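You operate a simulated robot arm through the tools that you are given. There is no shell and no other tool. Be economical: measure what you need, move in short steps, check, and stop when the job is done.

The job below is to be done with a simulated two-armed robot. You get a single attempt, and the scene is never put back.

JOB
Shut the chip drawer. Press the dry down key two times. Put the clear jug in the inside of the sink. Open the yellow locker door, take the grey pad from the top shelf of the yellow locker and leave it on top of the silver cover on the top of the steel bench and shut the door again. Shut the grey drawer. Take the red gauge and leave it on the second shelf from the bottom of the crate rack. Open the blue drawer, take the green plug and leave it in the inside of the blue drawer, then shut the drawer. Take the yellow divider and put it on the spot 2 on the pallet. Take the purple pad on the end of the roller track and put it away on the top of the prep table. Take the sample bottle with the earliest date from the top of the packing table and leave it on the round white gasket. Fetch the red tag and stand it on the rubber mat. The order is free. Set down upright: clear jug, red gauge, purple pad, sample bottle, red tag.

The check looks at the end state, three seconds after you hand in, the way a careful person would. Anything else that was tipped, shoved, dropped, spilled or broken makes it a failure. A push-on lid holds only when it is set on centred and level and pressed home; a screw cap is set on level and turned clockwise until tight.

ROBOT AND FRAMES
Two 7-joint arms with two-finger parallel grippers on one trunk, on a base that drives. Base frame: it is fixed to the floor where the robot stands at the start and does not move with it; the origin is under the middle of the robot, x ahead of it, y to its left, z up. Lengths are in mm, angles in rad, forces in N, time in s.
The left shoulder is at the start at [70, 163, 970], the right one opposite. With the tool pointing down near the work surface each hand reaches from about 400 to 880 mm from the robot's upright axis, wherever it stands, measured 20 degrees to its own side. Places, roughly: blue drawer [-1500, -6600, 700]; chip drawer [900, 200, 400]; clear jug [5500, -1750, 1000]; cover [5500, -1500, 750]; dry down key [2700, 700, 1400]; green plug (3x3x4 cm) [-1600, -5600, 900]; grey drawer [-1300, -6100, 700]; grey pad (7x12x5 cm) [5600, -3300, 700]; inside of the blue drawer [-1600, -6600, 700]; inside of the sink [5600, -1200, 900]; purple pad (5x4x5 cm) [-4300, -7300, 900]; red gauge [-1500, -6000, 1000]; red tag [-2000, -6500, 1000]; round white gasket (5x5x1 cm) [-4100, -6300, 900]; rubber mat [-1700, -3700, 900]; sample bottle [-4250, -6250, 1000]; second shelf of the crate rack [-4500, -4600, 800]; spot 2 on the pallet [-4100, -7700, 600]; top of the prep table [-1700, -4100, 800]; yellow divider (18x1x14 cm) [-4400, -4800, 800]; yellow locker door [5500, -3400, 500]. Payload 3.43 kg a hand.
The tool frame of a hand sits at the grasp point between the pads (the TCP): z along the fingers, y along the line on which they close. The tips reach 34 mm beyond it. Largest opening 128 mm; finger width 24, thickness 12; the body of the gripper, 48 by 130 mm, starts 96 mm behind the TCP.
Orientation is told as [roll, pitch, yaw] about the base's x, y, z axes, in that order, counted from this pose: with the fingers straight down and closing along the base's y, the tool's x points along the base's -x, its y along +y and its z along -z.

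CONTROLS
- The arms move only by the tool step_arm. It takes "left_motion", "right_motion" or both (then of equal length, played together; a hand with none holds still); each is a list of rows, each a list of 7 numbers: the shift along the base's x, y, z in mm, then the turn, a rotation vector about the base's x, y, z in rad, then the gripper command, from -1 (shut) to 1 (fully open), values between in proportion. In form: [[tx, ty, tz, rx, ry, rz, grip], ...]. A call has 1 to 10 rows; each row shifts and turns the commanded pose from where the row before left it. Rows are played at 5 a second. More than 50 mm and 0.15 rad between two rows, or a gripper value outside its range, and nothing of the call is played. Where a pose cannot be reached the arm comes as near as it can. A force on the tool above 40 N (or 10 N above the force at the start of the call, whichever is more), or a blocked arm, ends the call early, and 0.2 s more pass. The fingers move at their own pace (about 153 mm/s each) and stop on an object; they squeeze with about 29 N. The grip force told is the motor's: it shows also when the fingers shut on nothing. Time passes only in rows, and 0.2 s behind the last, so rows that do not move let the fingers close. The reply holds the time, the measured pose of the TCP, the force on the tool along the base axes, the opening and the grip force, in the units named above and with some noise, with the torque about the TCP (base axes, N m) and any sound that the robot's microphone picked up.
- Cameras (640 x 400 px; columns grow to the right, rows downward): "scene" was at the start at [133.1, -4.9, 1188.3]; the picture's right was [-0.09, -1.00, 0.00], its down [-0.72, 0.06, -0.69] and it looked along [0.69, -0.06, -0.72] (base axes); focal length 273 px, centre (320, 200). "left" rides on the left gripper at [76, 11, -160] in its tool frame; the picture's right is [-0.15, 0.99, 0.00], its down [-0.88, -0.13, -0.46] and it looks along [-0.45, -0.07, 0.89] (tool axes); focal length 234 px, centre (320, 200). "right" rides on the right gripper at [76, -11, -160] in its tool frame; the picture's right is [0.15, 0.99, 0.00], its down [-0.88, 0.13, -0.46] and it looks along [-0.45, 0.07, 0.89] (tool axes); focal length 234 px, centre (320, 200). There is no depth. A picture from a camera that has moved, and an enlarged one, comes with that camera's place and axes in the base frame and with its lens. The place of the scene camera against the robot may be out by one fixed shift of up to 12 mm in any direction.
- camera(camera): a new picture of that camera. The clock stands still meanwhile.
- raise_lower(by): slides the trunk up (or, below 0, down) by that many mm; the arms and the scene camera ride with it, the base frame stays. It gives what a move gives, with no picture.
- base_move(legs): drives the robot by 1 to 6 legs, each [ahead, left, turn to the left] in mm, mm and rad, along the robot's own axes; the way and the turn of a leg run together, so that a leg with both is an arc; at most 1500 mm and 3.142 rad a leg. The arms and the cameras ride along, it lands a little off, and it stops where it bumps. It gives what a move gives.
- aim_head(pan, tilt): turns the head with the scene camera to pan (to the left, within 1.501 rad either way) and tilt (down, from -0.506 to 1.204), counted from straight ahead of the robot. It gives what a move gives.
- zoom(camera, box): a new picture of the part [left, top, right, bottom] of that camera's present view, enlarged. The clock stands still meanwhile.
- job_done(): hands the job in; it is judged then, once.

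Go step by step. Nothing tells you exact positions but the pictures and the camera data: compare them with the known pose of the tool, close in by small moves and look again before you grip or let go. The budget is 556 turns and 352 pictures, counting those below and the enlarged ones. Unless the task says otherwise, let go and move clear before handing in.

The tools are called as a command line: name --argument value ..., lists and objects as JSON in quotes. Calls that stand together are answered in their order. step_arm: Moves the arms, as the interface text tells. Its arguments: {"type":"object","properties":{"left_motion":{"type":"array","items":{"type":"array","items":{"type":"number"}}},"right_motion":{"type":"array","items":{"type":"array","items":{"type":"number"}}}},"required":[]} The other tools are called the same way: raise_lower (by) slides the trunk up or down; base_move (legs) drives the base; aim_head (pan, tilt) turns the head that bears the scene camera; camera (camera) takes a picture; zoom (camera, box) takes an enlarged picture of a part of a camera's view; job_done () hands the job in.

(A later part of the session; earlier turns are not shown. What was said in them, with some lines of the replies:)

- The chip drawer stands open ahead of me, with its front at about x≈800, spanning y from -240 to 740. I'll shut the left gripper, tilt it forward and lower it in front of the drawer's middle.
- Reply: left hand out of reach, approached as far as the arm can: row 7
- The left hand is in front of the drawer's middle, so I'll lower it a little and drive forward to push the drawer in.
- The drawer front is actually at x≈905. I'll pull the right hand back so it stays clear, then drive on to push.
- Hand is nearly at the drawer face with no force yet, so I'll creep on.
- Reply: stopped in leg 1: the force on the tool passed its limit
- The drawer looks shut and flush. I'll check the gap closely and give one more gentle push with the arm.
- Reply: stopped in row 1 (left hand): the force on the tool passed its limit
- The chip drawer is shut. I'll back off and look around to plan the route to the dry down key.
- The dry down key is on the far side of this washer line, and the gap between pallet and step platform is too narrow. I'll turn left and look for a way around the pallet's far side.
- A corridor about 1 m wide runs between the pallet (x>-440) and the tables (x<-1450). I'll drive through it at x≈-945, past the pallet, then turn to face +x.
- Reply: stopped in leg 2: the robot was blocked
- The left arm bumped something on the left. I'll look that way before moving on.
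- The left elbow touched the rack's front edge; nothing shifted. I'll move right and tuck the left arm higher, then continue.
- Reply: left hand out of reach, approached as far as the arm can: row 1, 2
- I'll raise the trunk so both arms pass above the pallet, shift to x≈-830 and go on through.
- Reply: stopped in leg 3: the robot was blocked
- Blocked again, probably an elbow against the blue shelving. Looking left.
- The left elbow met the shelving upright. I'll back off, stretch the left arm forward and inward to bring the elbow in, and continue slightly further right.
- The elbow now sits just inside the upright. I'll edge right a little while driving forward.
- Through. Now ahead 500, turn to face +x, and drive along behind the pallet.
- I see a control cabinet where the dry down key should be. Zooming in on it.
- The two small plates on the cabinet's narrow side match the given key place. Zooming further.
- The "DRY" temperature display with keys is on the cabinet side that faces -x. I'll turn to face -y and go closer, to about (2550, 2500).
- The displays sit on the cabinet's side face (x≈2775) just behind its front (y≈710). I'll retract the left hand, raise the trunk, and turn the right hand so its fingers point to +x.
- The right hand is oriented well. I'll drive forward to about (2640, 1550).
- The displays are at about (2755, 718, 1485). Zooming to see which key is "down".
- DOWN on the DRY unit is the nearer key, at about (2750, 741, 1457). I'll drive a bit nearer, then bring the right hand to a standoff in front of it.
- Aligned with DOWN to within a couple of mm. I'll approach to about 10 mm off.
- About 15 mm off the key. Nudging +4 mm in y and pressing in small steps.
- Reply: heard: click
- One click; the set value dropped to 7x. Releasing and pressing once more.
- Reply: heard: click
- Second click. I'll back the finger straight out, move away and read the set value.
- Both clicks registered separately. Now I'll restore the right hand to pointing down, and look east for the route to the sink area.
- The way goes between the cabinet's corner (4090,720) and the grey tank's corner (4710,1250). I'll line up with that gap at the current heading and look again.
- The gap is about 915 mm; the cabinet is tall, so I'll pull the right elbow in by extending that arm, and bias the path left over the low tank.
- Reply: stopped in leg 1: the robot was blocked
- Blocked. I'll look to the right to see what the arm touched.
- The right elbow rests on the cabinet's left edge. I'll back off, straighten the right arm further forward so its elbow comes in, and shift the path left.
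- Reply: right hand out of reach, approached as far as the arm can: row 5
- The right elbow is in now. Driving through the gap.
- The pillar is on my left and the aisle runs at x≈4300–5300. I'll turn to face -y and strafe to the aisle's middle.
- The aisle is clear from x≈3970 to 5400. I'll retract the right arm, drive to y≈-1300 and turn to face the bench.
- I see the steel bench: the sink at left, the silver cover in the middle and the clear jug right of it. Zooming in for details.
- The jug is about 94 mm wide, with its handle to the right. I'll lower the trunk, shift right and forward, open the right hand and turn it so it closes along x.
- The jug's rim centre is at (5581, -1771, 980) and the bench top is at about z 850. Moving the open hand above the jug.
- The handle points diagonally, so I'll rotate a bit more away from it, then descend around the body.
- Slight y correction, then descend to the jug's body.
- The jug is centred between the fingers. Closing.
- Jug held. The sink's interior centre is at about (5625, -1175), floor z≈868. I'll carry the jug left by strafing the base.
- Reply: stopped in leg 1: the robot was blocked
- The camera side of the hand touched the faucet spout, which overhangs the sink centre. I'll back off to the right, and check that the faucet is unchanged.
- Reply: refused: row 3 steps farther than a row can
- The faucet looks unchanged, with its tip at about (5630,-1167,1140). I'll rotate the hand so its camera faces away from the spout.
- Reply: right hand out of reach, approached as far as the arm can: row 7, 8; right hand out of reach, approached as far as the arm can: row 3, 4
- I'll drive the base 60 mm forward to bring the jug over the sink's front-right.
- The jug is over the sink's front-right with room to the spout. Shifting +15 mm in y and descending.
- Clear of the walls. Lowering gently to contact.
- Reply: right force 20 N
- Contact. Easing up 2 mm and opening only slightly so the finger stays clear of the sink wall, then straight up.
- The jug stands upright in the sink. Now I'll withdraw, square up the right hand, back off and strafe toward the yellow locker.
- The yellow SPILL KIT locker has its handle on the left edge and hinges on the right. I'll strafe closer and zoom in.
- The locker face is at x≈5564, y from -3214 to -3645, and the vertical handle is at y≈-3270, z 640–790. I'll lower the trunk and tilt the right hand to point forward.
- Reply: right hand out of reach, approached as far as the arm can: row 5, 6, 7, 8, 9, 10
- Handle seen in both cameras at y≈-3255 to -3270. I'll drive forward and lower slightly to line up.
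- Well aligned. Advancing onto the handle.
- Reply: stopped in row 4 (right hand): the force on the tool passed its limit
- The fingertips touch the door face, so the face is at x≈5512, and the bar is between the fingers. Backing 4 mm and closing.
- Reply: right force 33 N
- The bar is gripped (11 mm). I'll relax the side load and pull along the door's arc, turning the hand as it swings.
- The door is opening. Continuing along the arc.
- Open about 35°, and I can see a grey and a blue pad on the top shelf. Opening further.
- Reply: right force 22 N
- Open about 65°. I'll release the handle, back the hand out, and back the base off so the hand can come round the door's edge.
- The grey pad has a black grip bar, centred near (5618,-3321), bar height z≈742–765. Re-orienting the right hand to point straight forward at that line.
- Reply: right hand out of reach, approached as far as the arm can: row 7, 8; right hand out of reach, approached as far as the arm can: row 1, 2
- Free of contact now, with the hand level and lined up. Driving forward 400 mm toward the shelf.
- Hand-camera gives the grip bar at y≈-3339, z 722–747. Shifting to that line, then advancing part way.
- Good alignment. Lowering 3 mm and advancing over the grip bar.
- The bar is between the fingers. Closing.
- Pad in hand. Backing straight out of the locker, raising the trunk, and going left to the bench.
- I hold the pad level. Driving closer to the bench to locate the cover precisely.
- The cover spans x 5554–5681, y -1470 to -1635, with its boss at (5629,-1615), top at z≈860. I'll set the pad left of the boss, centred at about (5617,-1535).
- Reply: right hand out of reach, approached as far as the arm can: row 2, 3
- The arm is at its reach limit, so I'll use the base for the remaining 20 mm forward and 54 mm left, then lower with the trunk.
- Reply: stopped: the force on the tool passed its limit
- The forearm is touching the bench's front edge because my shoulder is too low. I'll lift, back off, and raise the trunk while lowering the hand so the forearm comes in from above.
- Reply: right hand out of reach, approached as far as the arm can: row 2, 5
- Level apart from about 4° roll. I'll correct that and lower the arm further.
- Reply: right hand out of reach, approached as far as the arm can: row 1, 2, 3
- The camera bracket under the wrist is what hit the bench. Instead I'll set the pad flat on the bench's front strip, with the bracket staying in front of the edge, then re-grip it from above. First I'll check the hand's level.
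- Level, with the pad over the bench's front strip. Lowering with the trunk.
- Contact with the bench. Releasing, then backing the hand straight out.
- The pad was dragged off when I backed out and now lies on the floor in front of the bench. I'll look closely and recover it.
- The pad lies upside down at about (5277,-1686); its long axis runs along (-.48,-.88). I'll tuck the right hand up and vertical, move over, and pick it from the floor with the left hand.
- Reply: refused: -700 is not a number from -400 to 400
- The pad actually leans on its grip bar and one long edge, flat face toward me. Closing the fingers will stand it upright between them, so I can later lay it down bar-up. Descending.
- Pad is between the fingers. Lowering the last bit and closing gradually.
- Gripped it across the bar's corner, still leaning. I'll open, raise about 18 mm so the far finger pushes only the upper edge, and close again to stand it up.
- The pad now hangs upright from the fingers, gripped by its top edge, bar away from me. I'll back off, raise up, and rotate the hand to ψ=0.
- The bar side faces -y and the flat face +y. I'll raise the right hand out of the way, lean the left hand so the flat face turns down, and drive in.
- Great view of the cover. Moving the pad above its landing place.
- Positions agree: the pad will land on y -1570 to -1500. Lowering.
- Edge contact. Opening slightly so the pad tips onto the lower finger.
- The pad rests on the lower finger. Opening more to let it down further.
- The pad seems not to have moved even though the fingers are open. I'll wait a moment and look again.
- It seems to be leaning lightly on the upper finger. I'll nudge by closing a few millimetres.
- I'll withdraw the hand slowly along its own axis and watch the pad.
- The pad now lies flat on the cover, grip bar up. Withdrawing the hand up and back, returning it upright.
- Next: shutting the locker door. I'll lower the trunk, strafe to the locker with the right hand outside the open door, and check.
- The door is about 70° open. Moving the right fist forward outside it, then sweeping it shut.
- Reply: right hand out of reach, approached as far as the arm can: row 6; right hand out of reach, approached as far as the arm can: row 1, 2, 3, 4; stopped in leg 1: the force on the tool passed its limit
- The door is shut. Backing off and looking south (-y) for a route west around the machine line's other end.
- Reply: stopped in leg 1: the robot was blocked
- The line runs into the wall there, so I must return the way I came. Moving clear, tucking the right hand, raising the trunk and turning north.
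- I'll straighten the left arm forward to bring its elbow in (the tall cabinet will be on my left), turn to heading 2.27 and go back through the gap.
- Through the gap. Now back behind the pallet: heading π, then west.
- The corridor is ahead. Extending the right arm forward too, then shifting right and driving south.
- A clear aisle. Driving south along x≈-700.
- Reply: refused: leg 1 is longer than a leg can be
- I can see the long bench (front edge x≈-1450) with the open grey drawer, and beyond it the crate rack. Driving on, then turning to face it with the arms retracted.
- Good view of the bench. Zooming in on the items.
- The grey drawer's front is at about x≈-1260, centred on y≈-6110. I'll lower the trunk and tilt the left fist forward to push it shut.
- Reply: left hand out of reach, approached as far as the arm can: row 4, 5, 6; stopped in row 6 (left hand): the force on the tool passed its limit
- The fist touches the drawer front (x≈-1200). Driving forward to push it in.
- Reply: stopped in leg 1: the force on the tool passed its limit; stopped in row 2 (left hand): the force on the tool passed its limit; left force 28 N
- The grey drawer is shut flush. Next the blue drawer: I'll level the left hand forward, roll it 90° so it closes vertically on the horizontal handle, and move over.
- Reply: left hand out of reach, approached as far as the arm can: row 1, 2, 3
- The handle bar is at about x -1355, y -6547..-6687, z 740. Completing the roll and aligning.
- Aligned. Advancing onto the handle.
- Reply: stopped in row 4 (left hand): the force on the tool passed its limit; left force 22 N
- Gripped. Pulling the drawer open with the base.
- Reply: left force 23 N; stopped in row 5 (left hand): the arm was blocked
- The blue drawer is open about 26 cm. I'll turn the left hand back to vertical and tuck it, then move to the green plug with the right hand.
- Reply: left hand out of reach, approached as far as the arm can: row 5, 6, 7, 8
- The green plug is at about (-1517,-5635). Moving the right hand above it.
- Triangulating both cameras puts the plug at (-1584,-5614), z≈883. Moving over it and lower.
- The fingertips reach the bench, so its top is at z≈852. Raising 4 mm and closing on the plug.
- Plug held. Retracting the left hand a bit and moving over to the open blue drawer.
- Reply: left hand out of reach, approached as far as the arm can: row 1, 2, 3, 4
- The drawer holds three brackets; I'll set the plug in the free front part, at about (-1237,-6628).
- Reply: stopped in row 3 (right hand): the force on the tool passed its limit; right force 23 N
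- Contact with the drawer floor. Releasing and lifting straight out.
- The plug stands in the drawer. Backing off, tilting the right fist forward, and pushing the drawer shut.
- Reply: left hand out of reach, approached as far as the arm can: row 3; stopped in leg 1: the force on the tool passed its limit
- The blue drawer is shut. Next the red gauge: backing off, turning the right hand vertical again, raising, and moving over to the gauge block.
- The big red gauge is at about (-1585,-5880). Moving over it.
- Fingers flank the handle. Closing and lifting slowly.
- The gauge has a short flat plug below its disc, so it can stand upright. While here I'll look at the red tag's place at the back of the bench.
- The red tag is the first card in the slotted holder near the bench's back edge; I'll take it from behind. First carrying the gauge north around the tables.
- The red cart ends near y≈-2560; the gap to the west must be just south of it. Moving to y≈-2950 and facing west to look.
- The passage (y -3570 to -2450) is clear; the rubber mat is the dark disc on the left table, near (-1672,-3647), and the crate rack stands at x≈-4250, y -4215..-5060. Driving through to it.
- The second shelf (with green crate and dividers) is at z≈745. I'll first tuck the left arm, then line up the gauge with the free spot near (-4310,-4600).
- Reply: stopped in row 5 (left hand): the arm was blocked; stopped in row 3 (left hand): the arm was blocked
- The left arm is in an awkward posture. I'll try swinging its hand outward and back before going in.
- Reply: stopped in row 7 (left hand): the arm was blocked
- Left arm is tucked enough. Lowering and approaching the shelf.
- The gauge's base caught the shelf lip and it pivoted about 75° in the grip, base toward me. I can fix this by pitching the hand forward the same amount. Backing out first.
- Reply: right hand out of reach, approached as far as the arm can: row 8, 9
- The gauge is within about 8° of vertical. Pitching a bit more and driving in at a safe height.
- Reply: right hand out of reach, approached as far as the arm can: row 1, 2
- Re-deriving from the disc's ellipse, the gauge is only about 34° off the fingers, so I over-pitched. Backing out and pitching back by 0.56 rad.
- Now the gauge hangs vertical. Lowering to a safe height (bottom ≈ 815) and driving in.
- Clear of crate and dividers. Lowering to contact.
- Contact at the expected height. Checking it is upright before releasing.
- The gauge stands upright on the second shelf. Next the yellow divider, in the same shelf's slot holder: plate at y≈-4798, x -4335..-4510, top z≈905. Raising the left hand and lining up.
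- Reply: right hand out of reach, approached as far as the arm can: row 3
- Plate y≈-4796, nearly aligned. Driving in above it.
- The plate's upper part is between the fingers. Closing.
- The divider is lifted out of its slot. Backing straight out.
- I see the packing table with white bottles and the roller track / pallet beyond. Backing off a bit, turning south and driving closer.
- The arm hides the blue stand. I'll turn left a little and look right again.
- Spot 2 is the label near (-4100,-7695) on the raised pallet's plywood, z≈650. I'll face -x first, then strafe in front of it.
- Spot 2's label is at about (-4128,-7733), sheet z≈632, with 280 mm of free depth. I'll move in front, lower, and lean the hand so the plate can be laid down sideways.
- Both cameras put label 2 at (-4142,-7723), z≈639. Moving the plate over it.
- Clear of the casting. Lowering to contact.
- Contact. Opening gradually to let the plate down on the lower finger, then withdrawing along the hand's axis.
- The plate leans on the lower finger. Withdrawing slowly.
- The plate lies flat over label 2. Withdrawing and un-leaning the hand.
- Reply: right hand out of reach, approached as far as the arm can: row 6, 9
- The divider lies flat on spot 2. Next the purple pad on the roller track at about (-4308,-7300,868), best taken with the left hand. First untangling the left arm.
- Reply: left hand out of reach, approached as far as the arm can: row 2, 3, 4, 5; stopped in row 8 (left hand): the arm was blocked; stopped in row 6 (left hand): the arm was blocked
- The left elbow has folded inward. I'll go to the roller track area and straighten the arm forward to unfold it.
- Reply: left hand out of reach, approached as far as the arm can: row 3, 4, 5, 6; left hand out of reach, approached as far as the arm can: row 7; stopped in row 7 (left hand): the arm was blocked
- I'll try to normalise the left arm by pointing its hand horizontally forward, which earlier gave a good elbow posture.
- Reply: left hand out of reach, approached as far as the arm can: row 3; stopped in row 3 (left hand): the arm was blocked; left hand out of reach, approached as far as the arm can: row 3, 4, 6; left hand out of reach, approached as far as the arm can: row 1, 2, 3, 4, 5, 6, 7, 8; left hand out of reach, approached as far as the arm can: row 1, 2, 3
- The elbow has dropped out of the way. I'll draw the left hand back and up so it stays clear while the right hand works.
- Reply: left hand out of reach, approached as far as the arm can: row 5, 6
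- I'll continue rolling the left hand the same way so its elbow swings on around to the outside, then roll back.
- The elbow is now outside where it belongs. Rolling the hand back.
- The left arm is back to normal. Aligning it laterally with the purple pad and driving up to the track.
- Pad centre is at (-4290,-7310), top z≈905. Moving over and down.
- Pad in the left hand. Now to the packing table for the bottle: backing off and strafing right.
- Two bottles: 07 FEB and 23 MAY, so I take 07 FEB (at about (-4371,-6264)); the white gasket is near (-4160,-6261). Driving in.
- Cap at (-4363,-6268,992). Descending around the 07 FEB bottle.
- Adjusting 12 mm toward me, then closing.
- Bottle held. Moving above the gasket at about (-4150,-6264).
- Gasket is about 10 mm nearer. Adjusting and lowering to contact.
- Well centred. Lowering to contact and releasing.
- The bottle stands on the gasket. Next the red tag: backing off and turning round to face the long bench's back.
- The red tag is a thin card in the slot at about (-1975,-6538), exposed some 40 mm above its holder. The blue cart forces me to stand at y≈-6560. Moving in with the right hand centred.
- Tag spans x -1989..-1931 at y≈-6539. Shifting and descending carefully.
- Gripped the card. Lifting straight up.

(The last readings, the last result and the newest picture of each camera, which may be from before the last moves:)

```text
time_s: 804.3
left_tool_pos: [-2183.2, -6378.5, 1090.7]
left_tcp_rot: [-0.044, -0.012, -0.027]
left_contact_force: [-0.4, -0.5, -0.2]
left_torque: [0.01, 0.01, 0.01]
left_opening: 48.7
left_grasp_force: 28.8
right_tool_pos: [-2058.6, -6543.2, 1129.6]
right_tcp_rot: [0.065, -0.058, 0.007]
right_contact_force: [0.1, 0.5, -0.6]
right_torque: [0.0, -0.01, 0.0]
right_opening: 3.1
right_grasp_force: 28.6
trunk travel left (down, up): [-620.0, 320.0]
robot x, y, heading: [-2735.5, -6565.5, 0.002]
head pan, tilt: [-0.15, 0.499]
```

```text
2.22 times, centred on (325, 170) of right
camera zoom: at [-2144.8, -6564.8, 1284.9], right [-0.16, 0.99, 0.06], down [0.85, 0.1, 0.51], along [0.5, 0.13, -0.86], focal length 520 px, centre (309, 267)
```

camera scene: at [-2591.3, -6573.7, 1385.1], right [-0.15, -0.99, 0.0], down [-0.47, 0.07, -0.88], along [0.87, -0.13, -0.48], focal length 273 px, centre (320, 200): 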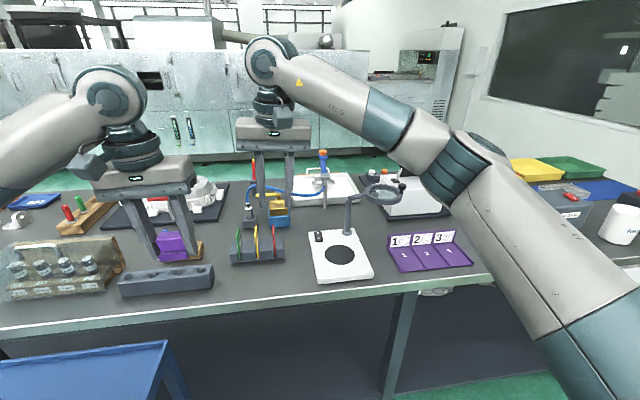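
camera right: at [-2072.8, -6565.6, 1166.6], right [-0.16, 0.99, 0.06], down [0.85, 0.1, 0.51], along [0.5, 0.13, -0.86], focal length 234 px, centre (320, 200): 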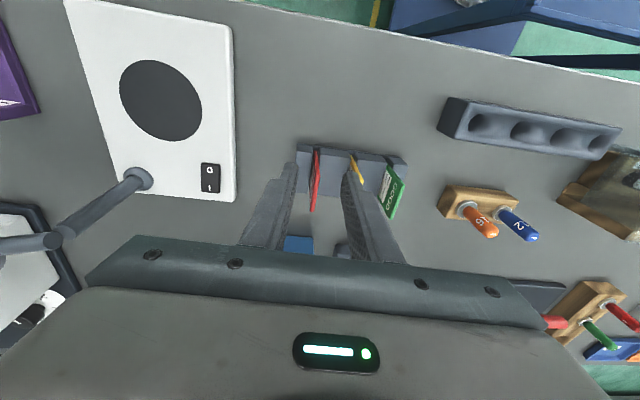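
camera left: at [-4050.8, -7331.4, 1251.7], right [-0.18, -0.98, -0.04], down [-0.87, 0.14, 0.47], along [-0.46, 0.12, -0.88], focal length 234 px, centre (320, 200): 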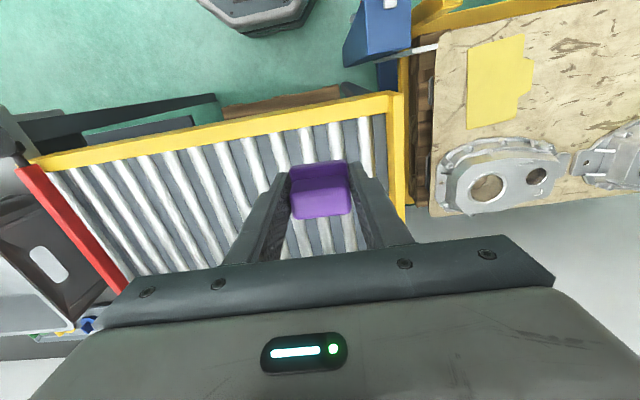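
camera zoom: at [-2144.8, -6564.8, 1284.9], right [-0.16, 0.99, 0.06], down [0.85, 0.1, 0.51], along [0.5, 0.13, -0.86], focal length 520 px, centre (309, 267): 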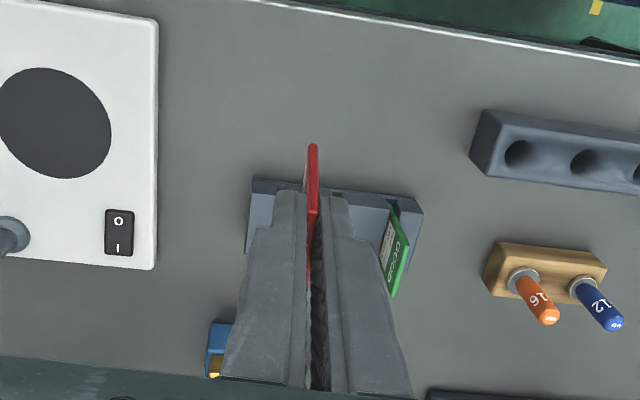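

zoom --camera "scene" --box '[255, 170, 305, 230]'

```text
6.67 times, centred on (280, 200) of scene
camera zoom: at [-2592.7, -6575.3, 1385.3], right [-0.15, -0.99, 0.0], down [-0.47, 0.07, -0.88], along [0.87, -0.13, -0.48], focal length 1821 px, centre (587, 200)
```

zoom: 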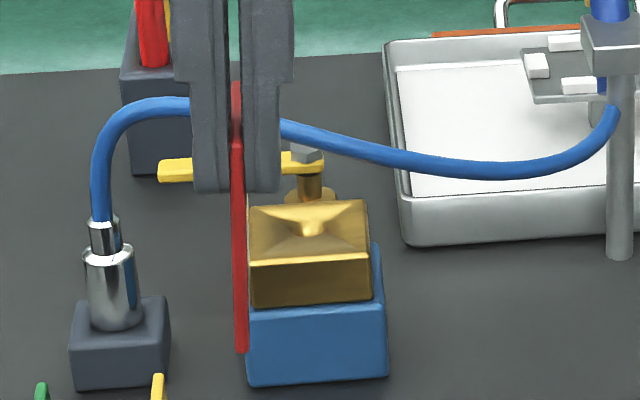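

Red tag is out of its slot. Backing away and carrying tag (right) and pad (left) north to the prep table's west side.

base_move --legs '[[-420, 0, 0], [0, 1400, 0], [0, 880, 0]]'

aim_head --pan 0.15 --tilt 0.5

camera --camera "scene"

```text
time_s: 817.7
left_tool_pos: [-2615.1, -4085.3, 1091.6]
left_tcp_rot: [-0.043, -0.01, -0.022]
left_contact_force: [-0.7, 0.5, -0.5]
left_torque: [0.0, -0.01, -0.01]
left_opening: 49.2
left_grasp_force: 28.9
right_tool_pos: [-2490.1, -4252.0, 1129.7]
right_tcp_rot: [0.064, -0.057, 0.008]
right_contact_force: [0.0, -0.3, -0.4]
right_torque: [0.01, 0.01, -0.02]
right_opening: 3.6
right_grasp_force: 29.2
trunk travel left (down, up): [-620.0, 320.0]
robot x, y, heading: [-3166.6, -4275.5, 0.009]
head pan, tilt: [-0.15, 0.499]
```

```text
time_s: 818.5
left_tool_pos: [-2614.5, -4086.8, 1091.3]
left_tcp_rot: [-0.045, -0.009, -0.024]
left_contact_force: [-0.1, 0.2, -0.4]
left_torque: [0.0, 0.0, -0.02]
left_opening: 48.5
left_grasp_force: 29.3
right_tool_pos: [-2489.9, -4250.3, 1128.6]
right_tcp_rot: [0.065, -0.057, 0.007]
right_contact_force: [-0.1, 0.1, 0.6]
right_torque: [-0.02, 0.01, -0.04]
right_opening: 3.7
right_grasp_force: 28.8
trunk travel left (down, up): [-620.0, 320.0]
robot x, y, heading: [-3166.9, -4277.2, -0.0]
head pan, tilt: [0.15, 0.499]
```

```text
73 pictures are left
camera scene: at [-3023.6, -4257.4, 1385.2], right [0.16, -0.99, 0.0], down [-0.47, -0.07, -0.88], along [0.87, 0.14, -0.48], focal length 273 px, centre (320, 200)
```

scene: 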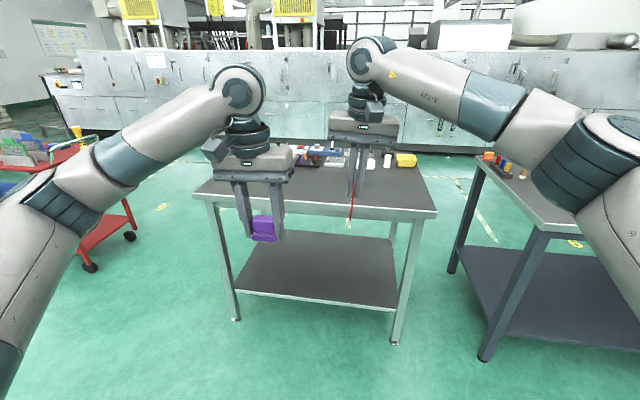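

The prep table's near half is empty. Driving up so the left hand with the pad is over it.

base_move --legs '[[650, 0, 0]]'

camera --camera "left"

```text
time_s: 822.2
left_tool_pos: [-1962.0, -4082.1, 1090.0]
left_tcp_rot: [-0.045, -0.01, -0.024]
left_contact_force: [0.3, 0.0, -0.1]
left_torque: [0.01, 0.0, -0.02]
left_opening: 48.7
left_grasp_force: 29.2
right_tool_pos: [-1838.1, -4245.4, 1128.4]
right_tcp_rot: [0.064, -0.058, 0.008]
right_contact_force: [-0.5, 0.2, 0.4]
right_torque: [-0.01, 0.04, 0.01]
right_opening: 3.7
right_grasp_force: 29.0
trunk travel left (down, up): [-620.0, 320.0]
robot x, y, heading: [-2516.5, -4271.3, 0.008]
head pan, tilt: [0.15, 0.499]
```

```text
72 pictures are left
camera left: at [-2040.1, -4062.5, 1251.2], right [0.17, 0.98, -0.04], down [0.87, -0.13, 0.47], along [0.46, -0.12, -0.88], focal length 234 px, centre (320, 200)
```

left: 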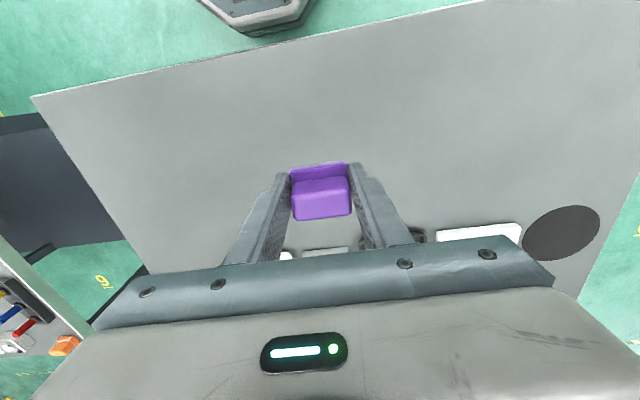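

Table is clear below the pad. Lowering it.

step_arm --left_motion '[[0, 0, -45, 0, 0, 0, -1], [0, 0, -45, 0, 0, 0, -1], [0, 0, -45, 0, 0, 0, -1], [0, 0, -30, 0, 0, 0, -1], [0, 0, -12, 0, 0, 0, -1], [0, 0, -6, 0, 0, 0, -1], [0, 0, -4, 0, 0, 0, -1], [0, 0, -4, 0, 0, 0, -1]]'

```text
time_s: 824.0
left_tool_pos: [-1962.5, -4082.5, 898.9]
left_tcp_rot: [-0.044, -0.011, -0.022]
left_contact_force: [0.0, -0.5, -0.5]
left_torque: [-0.02, 0.01, 0.02]
left_opening: 48.7
left_grasp_force: 29.1
right_tool_pos: [-1837.6, -4245.9, 1128.7]
right_tcp_rot: [0.066, -0.058, 0.01]
right_contact_force: [0.7, 0.4, -0.1]
right_torque: [0.01, 0.02, 0.02]
right_opening: 3.6
right_grasp_force: 29.1
trunk travel left (down, up): [-620.0, 320.0]
robot x, y, heading: [-2512.0, -4270.7, 0.008]
head pan, tilt: [0.15, 0.499]
```

step_arm --left_motion '[[0, 0, -4, 0, 0, 0, -1], [0, 0, -4, 0, 0, 0, -1], [0, 0, -4, 0, 0, 0, -1], [0, 0, -4, 0, 0, 0, -1], [0, 0, -4, 0, 0, 0, -1], [0, 0, -4, 0, 0, 0, -1], [0, 0, -4, 0, 0, 0, -1]]'

```text
time_s: 825.3
left_tool_pos: [-1962.7, -4083.3, 885.8]
left_tcp_rot: [-0.046, -0.024, -0.023]
left_contact_force: [-11.9, -1.9, 19.4]
left_torque: [0.57, 0.65, 0.43]
left_opening: 48.5
left_grasp_force: 29.3
right_tool_pos: [-1839.3, -4247.9, 1130.3]
right_tcp_rot: [0.066, -0.058, 0.009]
right_contact_force: [-0.4, 0.1, -0.6]
right_torque: [0.0, 0.02, 0.02]
right_opening: 3.6
right_grasp_force: 28.9
trunk travel left (down, up): [-620.0, 320.0]
robot x, y, heading: [-2512.8, -4269.7, 0.012]
head pan, tilt: [0.15, 0.499]
stopped in row 6 (left hand): the force on the tool passed its limit (the readings are from after the stop); the commanded pose is now the measured one
```

Contact. Releasing and lifting.

step_arm --left_motion '[[0, 0, 2, 0, 0, 0, -1], [0, 0, 0, 0, 0, 0, 0], [0, 0, 0, 0, 0, 0, 0.2], [0, 0, 0, 0, 0, 0, 0.2], [0, 0, 20, 0, 0, 0, 0.2], [0, 0, 40, 0, 0, 0, 0.2], [0, 0, 45, 0, 0, 0, 0.2], [0, 0, 45, 0, 0, 0, 0.2], [0, 0, 45, 0, 0, 0, 0.2]]'

camera --camera "left"

```text
time_s: 827.3
left_tool_pos: [-1962.3, -4083.2, 1080.9]
left_tcp_rot: [-0.043, -0.02, -0.021]
left_contact_force: [0.1, 0.8, 0.5]
left_torque: [0.0, 0.01, -0.01]
left_opening: 76.8
left_grasp_force: 0.1
right_tool_pos: [-1838.3, -4246.6, 1129.4]
right_tcp_rot: [0.066, -0.058, 0.009]
right_contact_force: [0.4, 0.0, 0.0]
right_torque: [0.0, 0.0, 0.01]
right_opening: 3.6
right_grasp_force: 29.1
trunk travel left (down, up): [-620.0, 320.0]
robot x, y, heading: [-2514.3, -4272.0, 0.008]
head pan, tilt: [0.15, 0.499]
```

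```text
71 pictures are left
camera left: at [-2040.4, -4062.5, 1239.2], right [0.17, 0.98, -0.04], down [0.87, -0.13, 0.48], along [0.47, -0.12, -0.88], focal length 234 px, centre (320, 200)
```

left: 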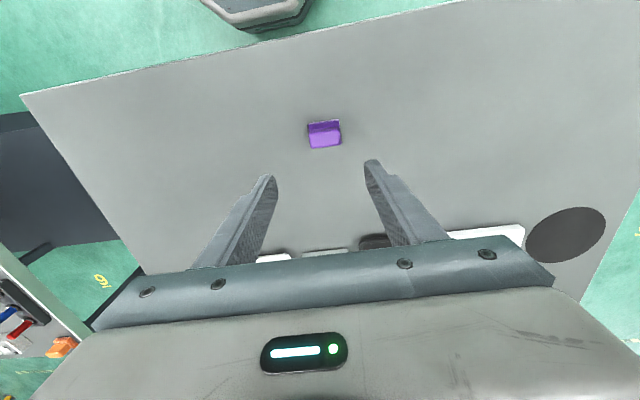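

The purple pad stands upright on the prep table. Now the tag: moving north to line up with the rubber mat at (-1688,-3655), and levelling the right hand's roll to exactly zero.

base_move --legs '[[0, 700, -0.008], [100, 0, 0]]'

step_arm --right_motion '[[0, 0, 0, -0.033, 0, 0, -1], [0, 0, 0, -0.032, 0, 0, -1], [0, 0, 0, 0, 0, 0, -1]]'

camera --camera "right"

camera --camera "scene"

```text
time_s: 831.9
left_tool_pos: [-1859.0, -3388.3, 1077.0]
left_tcp_rot: [-0.046, -0.018, -0.032]
left_contact_force: [0.3, -0.2, -0.9]
left_torque: [0.02, 0.01, 0.03]
left_opening: 76.9
left_grasp_force: 0.0
right_tool_pos: [-1736.9, -3553.0, 1128.7]
right_tcp_rot: [0.064, -0.056, -0.001]
right_contact_force: [0.6, 0.1, 0.4]
right_torque: [-0.02, 0.02, 0.0]
right_opening: 3.3
right_grasp_force: 28.7
trunk travel left (down, up): [-620.0, 320.0]
robot x, y, heading: [-2412.0, -3572.7, -0.001]
head pan, tilt: [0.15, 0.499]
```

```text
time_s: 832.7
left_tool_pos: [-1859.6, -3387.7, 1079.6]
left_tcp_rot: [-0.045, -0.02, -0.034]
left_contact_force: [-0.2, -0.4, 0.2]
left_torque: [0.01, 0.01, -0.03]
left_opening: 76.6
left_grasp_force: 0.0
right_tool_pos: [-1738.3, -3555.2, 1128.3]
right_tcp_rot: [-0.001, -0.06, 0.001]
right_contact_force: [-0.5, -0.5, 0.6]
right_torque: [0.03, 0.03, -0.01]
right_opening: 3.4
right_grasp_force: 29.6
trunk travel left (down, up): [-620.0, 320.0]
robot x, y, heading: [-2417.0, -3571.5, -0.009]
head pan, tilt: [0.15, 0.499]
```

```text
70 pictures are left
camera right: at [-1823.9, -3565.6, 1285.5], right [-0.15, 0.99, -0.01], down [0.85, 0.13, 0.51], along [0.5, 0.07, -0.86], focal length 234 px, centre (320, 200)
```

right: 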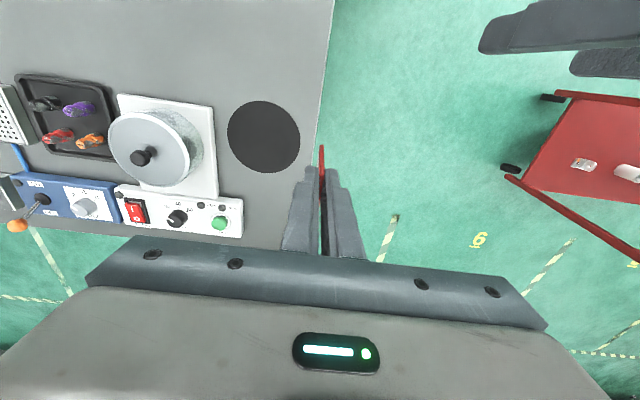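

```text
69 pictures are left
camera scene: at [-2272.1, -3555.0, 1385.2], right [0.15, -0.99, 0.0], down [-0.47, -0.07, -0.88], along [0.87, 0.13, -0.48], focal length 273 px, centre (320, 200)
```

scene: 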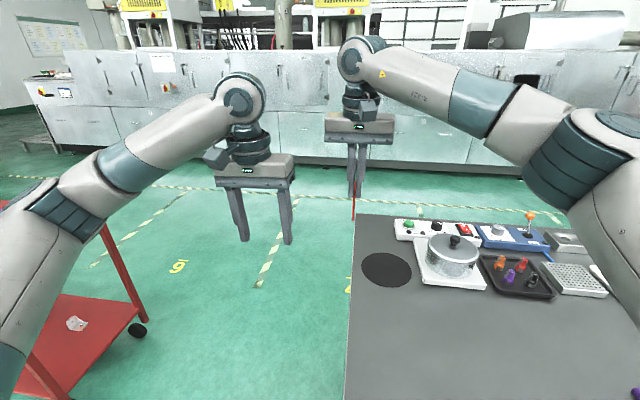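

Mat centre is (-1691,-3652) by both cameras. Moving the tag above it and lowering.

step_arm --right_motion '[[12, -25, -20, 0, 0, 0, -1], [12, -25, -30, 0, 0, 0, -1], [12, -25, -30, 0, 0, 0, -1], [11, -22, -30, 0, 0, 0, -1], [0, 0, -30, 0, 0, 0, -1], [0, 0, -18, 0, 0, 0, -1]]'

zoom --camera "scene" --box '[330, 180, 450, 300]'

camera --camera "right"

```text
time_s: 834.1
left_tool_pos: [-1859.9, -3387.5, 1079.9]
left_tcp_rot: [-0.045, -0.021, -0.032]
left_contact_force: [-0.2, 0.4, 0.8]
left_torque: [0.02, 0.01, -0.02]
left_opening: 76.7
left_grasp_force: 0.0
right_tool_pos: [-1690.2, -3651.5, 968.8]
right_tcp_rot: [0.001, -0.057, 0.0]
right_contact_force: [0.1, -1.2, -0.2]
right_torque: [0.0, 0.0, 0.0]
right_opening: 3.5
right_grasp_force: 28.6
trunk travel left (down, up): [-620.0, 320.0]
robot x, y, heading: [-2413.6, -3567.7, -0.005]
head pan, tilt: [0.15, 0.499]
```

```text
3.33 times, centred on (390, 240) of scene
camera zoom: at [-2271.5, -3555.1, 1385.2], right [0.15, -0.99, 0.0], down [-0.47, -0.07, -0.88], along [0.87, 0.13, -0.48], focal length 911 px, centre (87, 67)
```

zoom: 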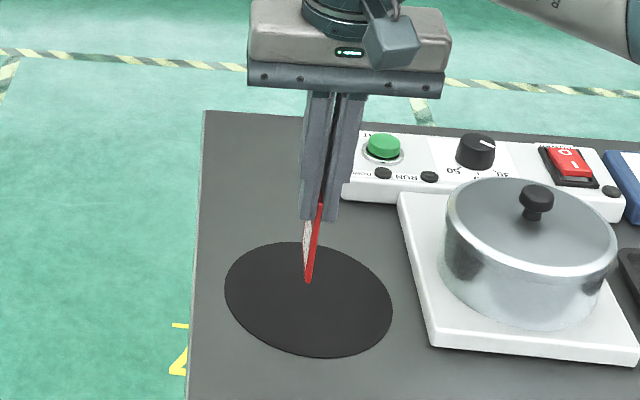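

```text
67 pictures are left
camera right: at [-1776.2, -3662.5, 1126.3], right [-0.15, 0.99, -0.01], down [0.85, 0.13, 0.51], along [0.5, 0.07, -0.86], focal length 234 px, centre (320, 200)
```

right: 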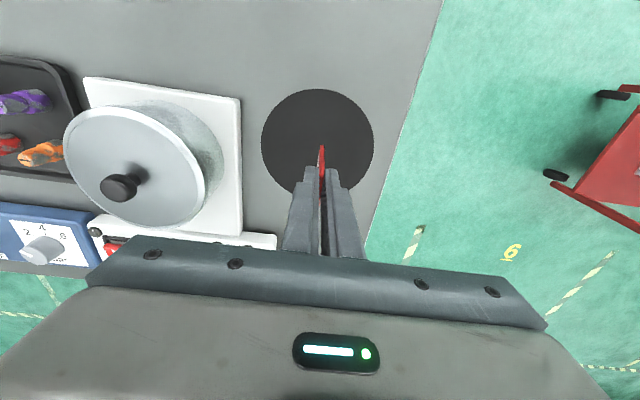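

The card is vertical within measurement. Lowering gently to contact.

step_arm --right_motion '[[0, 0, -6, 0, 0, 0, -1], [0, 0, -4, 0, 0, 0, -1], [0, 0, -3, 0, 0, 0, -1], [0, 0, -2, 0, 0, 0, -1], [0, 0, -2, 0, 0, 0, -1], [0, 0, -2, 0, 0, 0, -1]]'

```text
time_s: 835.5
left_tool_pos: [-1860.2, -3388.8, 1078.7]
left_tcp_rot: [-0.046, -0.018, -0.032]
left_contact_force: [-0.7, 0.5, 0.4]
left_torque: [-0.02, -0.01, -0.01]
left_opening: 76.7
left_grasp_force: 0.0
right_tool_pos: [-1690.7, -3651.2, 951.0]
right_tcp_rot: [0.001, -0.058, 0.003]
right_contact_force: [0.4, -0.1, -0.8]
right_torque: [-0.03, -0.02, 0.0]
right_opening: 3.5
right_grasp_force: 29.1
trunk travel left (down, up): [-620.0, 320.0]
robot x, y, heading: [-2414.7, -3567.3, 0.003]
head pan, tilt: [0.15, 0.499]
```

step_arm --right_motion '[[0, 0, -2, 0, 0, 0, -1], [0, 0, -2, 0, 0, 0, -1], [0, 0, -2, 0, 0, 0, -1], [0, 0, -2, 0, 0, 0, -1], [0, 0, -2, 0, 0, 0, -1]]'

```text
time_s: 836.7
left_tool_pos: [-1859.8, -3388.5, 1079.2]
left_tcp_rot: [-0.045, -0.02, -0.033]
left_contact_force: [0.2, -0.5, 0.2]
left_torque: [0.01, 0.01, 0.02]
left_opening: 76.8
left_grasp_force: 0.1
right_tool_pos: [-1691.9, -3651.1, 943.5]
right_tcp_rot: [0.0, -0.061, 0.002]
right_contact_force: [-0.6, 0.0, 6.4]
right_torque: [0.05, -0.09, -0.03]
right_opening: 3.7
right_grasp_force: 29.0
trunk travel left (down, up): [-620.0, 320.0]
robot x, y, heading: [-2413.4, -3567.7, -0.004]
head pan, tilt: [0.15, 0.499]
```

Contact (6 N). Seating 1 mm more, then opening the fingers evenly and keeping still.

step_arm --right_motion '[[0, 0, -1, 0, 0, 0, -1], [0, 0, 0, 0, 0, 0, -1], [0, 0, 0, 0, 0, 0, -0.85], [0, 0, 0, 0, 0, 0, -0.6], [0, 0, 0, 0, 0, 0, -0.6], [0, 0, 0, 0, 0, 0, -0.6]]'

zoom --camera "scene" --box '[330, 180, 450, 300]'

zoom --camera "right" --box '[260, 100, 400, 260]'

```text
time_s: 838.1
left_tool_pos: [-1860.5, -3388.4, 1078.8]
left_tcp_rot: [-0.047, -0.021, -0.033]
left_contact_force: [-0.2, -0.1, 0.4]
left_torque: [0.06, 0.02, 0.0]
left_opening: 76.8
left_grasp_force: 0.1
right_tool_pos: [-1690.8, -3650.1, 939.9]
right_tcp_rot: [-0.001, -0.058, 0.002]
right_contact_force: [-0.5, -0.1, 0.3]
right_torque: [0.03, -0.01, 0.0]
right_opening: 25.7
right_grasp_force: 0.0
trunk travel left (down, up): [-620.0, 320.0]
robot x, y, heading: [-2418.1, -3570.8, -0.006]
head pan, tilt: [0.15, 0.499]
```

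```text
3.33 times, centred on (390, 240) of scene
camera zoom: at [-2272.2, -3554.7, 1385.2], right [0.15, -0.99, 0.0], down [-0.47, -0.07, -0.88], along [0.87, 0.13, -0.48], focal length 911 px, centre (87, 67)
```

zoom: 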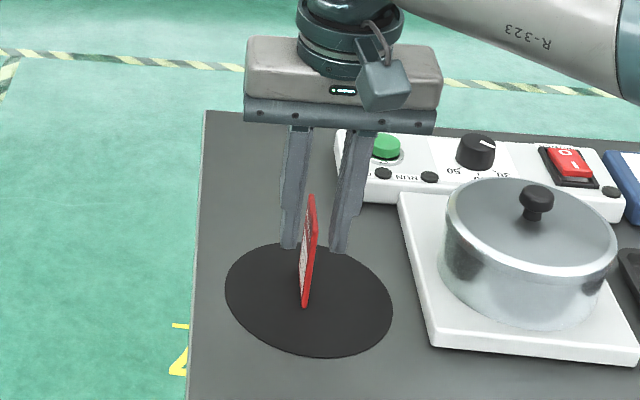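

```text
2.50 times, centred on (330, 180) of right
camera zoom: at [-1776.7, -3662.0, 1097.7], right [-0.15, 0.99, -0.01], down [0.85, 0.13, 0.51], along [0.5, 0.07, -0.86], focal length 585 px, centre (295, 250)
```

zoom: 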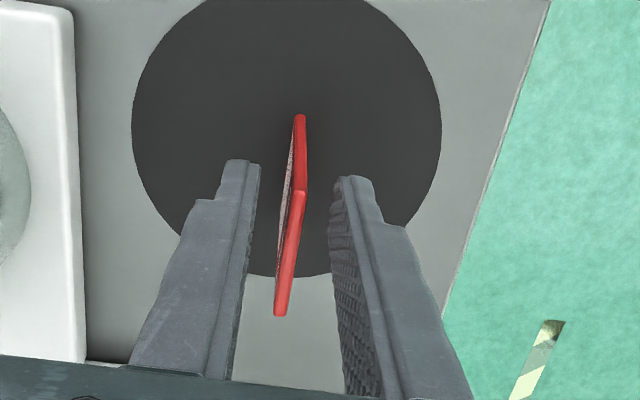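

The card stands by itself on the mat, free of both fingers. Opening wider and lifting straight up.

step_arm --right_motion '[[0, 0, 0, 0, 0, 0, -0.3], [0, 0, 0, 0, 0, 0, 0], [0, 0, 15, 0, 0, 0, 0], [0, 0, 25, 0, 0, 0, 0], [0, 0, 35, 0, 0, 0, 0], [0, 0, 40, 0, 0, 0, 0], [0, 0, 45, 0, 0, 0, 0], [0, 0, 40, 0, 0, 0, 0]]'

zoom --camera "scene" --box '[330, 180, 450, 300]'

```text
time_s: 839.9
left_tool_pos: [-1860.5, -3388.1, 1080.1]
left_tcp_rot: [-0.047, -0.021, -0.032]
left_contact_force: [0.3, 0.5, -0.5]
left_torque: [-0.01, -0.03, 0.0]
left_opening: 76.6
left_grasp_force: 0.1
right_tool_pos: [-1692.3, -3651.2, 1141.9]
right_tcp_rot: [-0.001, -0.059, 0.003]
right_contact_force: [0.0, 0.1, 0.0]
right_torque: [0.02, -0.01, 0.0]
right_opening: 63.9
right_grasp_force: 0.1
trunk travel left (down, up): [-620.0, 320.0]
robot x, y, heading: [-2420.7, -3570.1, -0.003]
head pan, tilt: [0.15, 0.499]
```

```text
3.33 times, centred on (390, 240) of scene
camera zoom: at [-2272.9, -3554.0, 1385.2], right [0.15, -0.99, 0.0], down [-0.47, -0.07, -0.88], along [0.87, 0.13, -0.48], focal length 911 px, centre (87, 67)
```

zoom: 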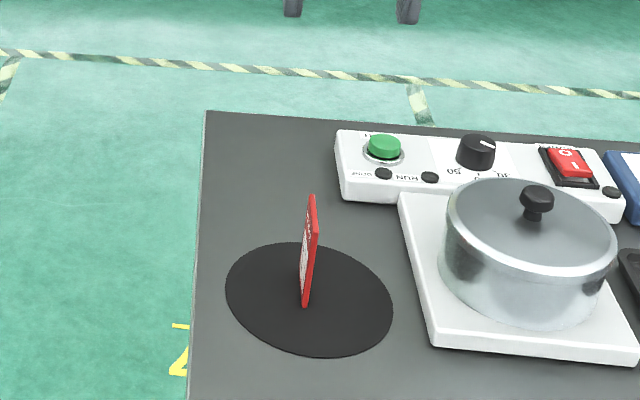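

The red tag stands on the mat. Everything is done, so I'll back clear and take one last look.

base_move --legs '[[-400, 0, 0]]'

camera --camera "scene"

```text
time_s: 842.4
left_tool_pos: [-2261.5, -3386.3, 1078.1]
left_tcp_rot: [-0.046, -0.019, -0.035]
left_contact_force: [0.1, 0.2, 0.2]
left_torque: [-0.03, 0.0, -0.01]
left_opening: 76.8
left_grasp_force: 0.0
right_tool_pos: [-2094.5, -3651.4, 1141.8]
right_tcp_rot: [0.001, -0.059, 0.0]
right_contact_force: [0.3, 0.4, 0.9]
right_torque: [0.01, 0.01, -0.01]
right_opening: 64.0
right_grasp_force: 0.0
trunk travel left (down, up): [-620.0, 320.0]
robot x, y, heading: [-2818.0, -3568.5, -0.006]
head pan, tilt: [0.15, 0.499]
```

```text
63 pictures are left
camera scene: at [-2673.7, -3552.9, 1385.1], right [0.14, -0.99, 0.0], down [-0.47, -0.07, -0.88], along [0.87, 0.13, -0.48], focal length 273 px, centre (320, 200)
```

scene: 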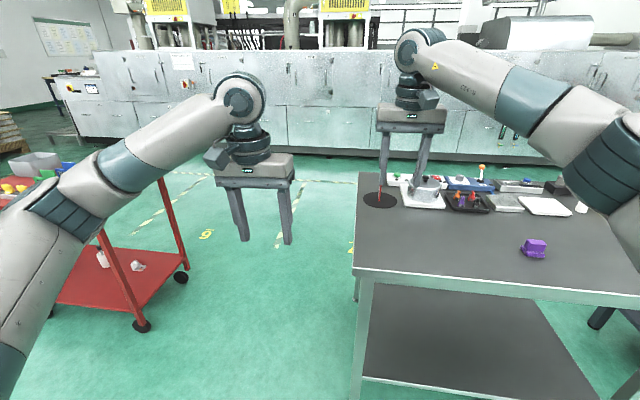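

The tag and the purple pad both stand where they should and both hands are clear, so I'm handing in.

job_done

```text
The job is handed in.
```

I finished all eleven jobs and handed in; the outcome of the check was not shown to me.

A few things went less than smoothly:

- **Grey pad:** it was dragged off the bench and fell to the floor on the first try. I picked it up and laid it flat on the silver cover, grip bar up.
- **Red gauge:** it caught the shelf lip and swung in the grip. I corrected it and it stands upright on the second shelf.
- **Contacts while moving:** an arm touched a rack, a shelving upright, the control cabinet and the faucet spout, and once my base backed against the machine frame. I saw nothing displaced.
- **Dry down key:** I heard two separate clicks and saw the first lower the set value. I could not read the display after the second.
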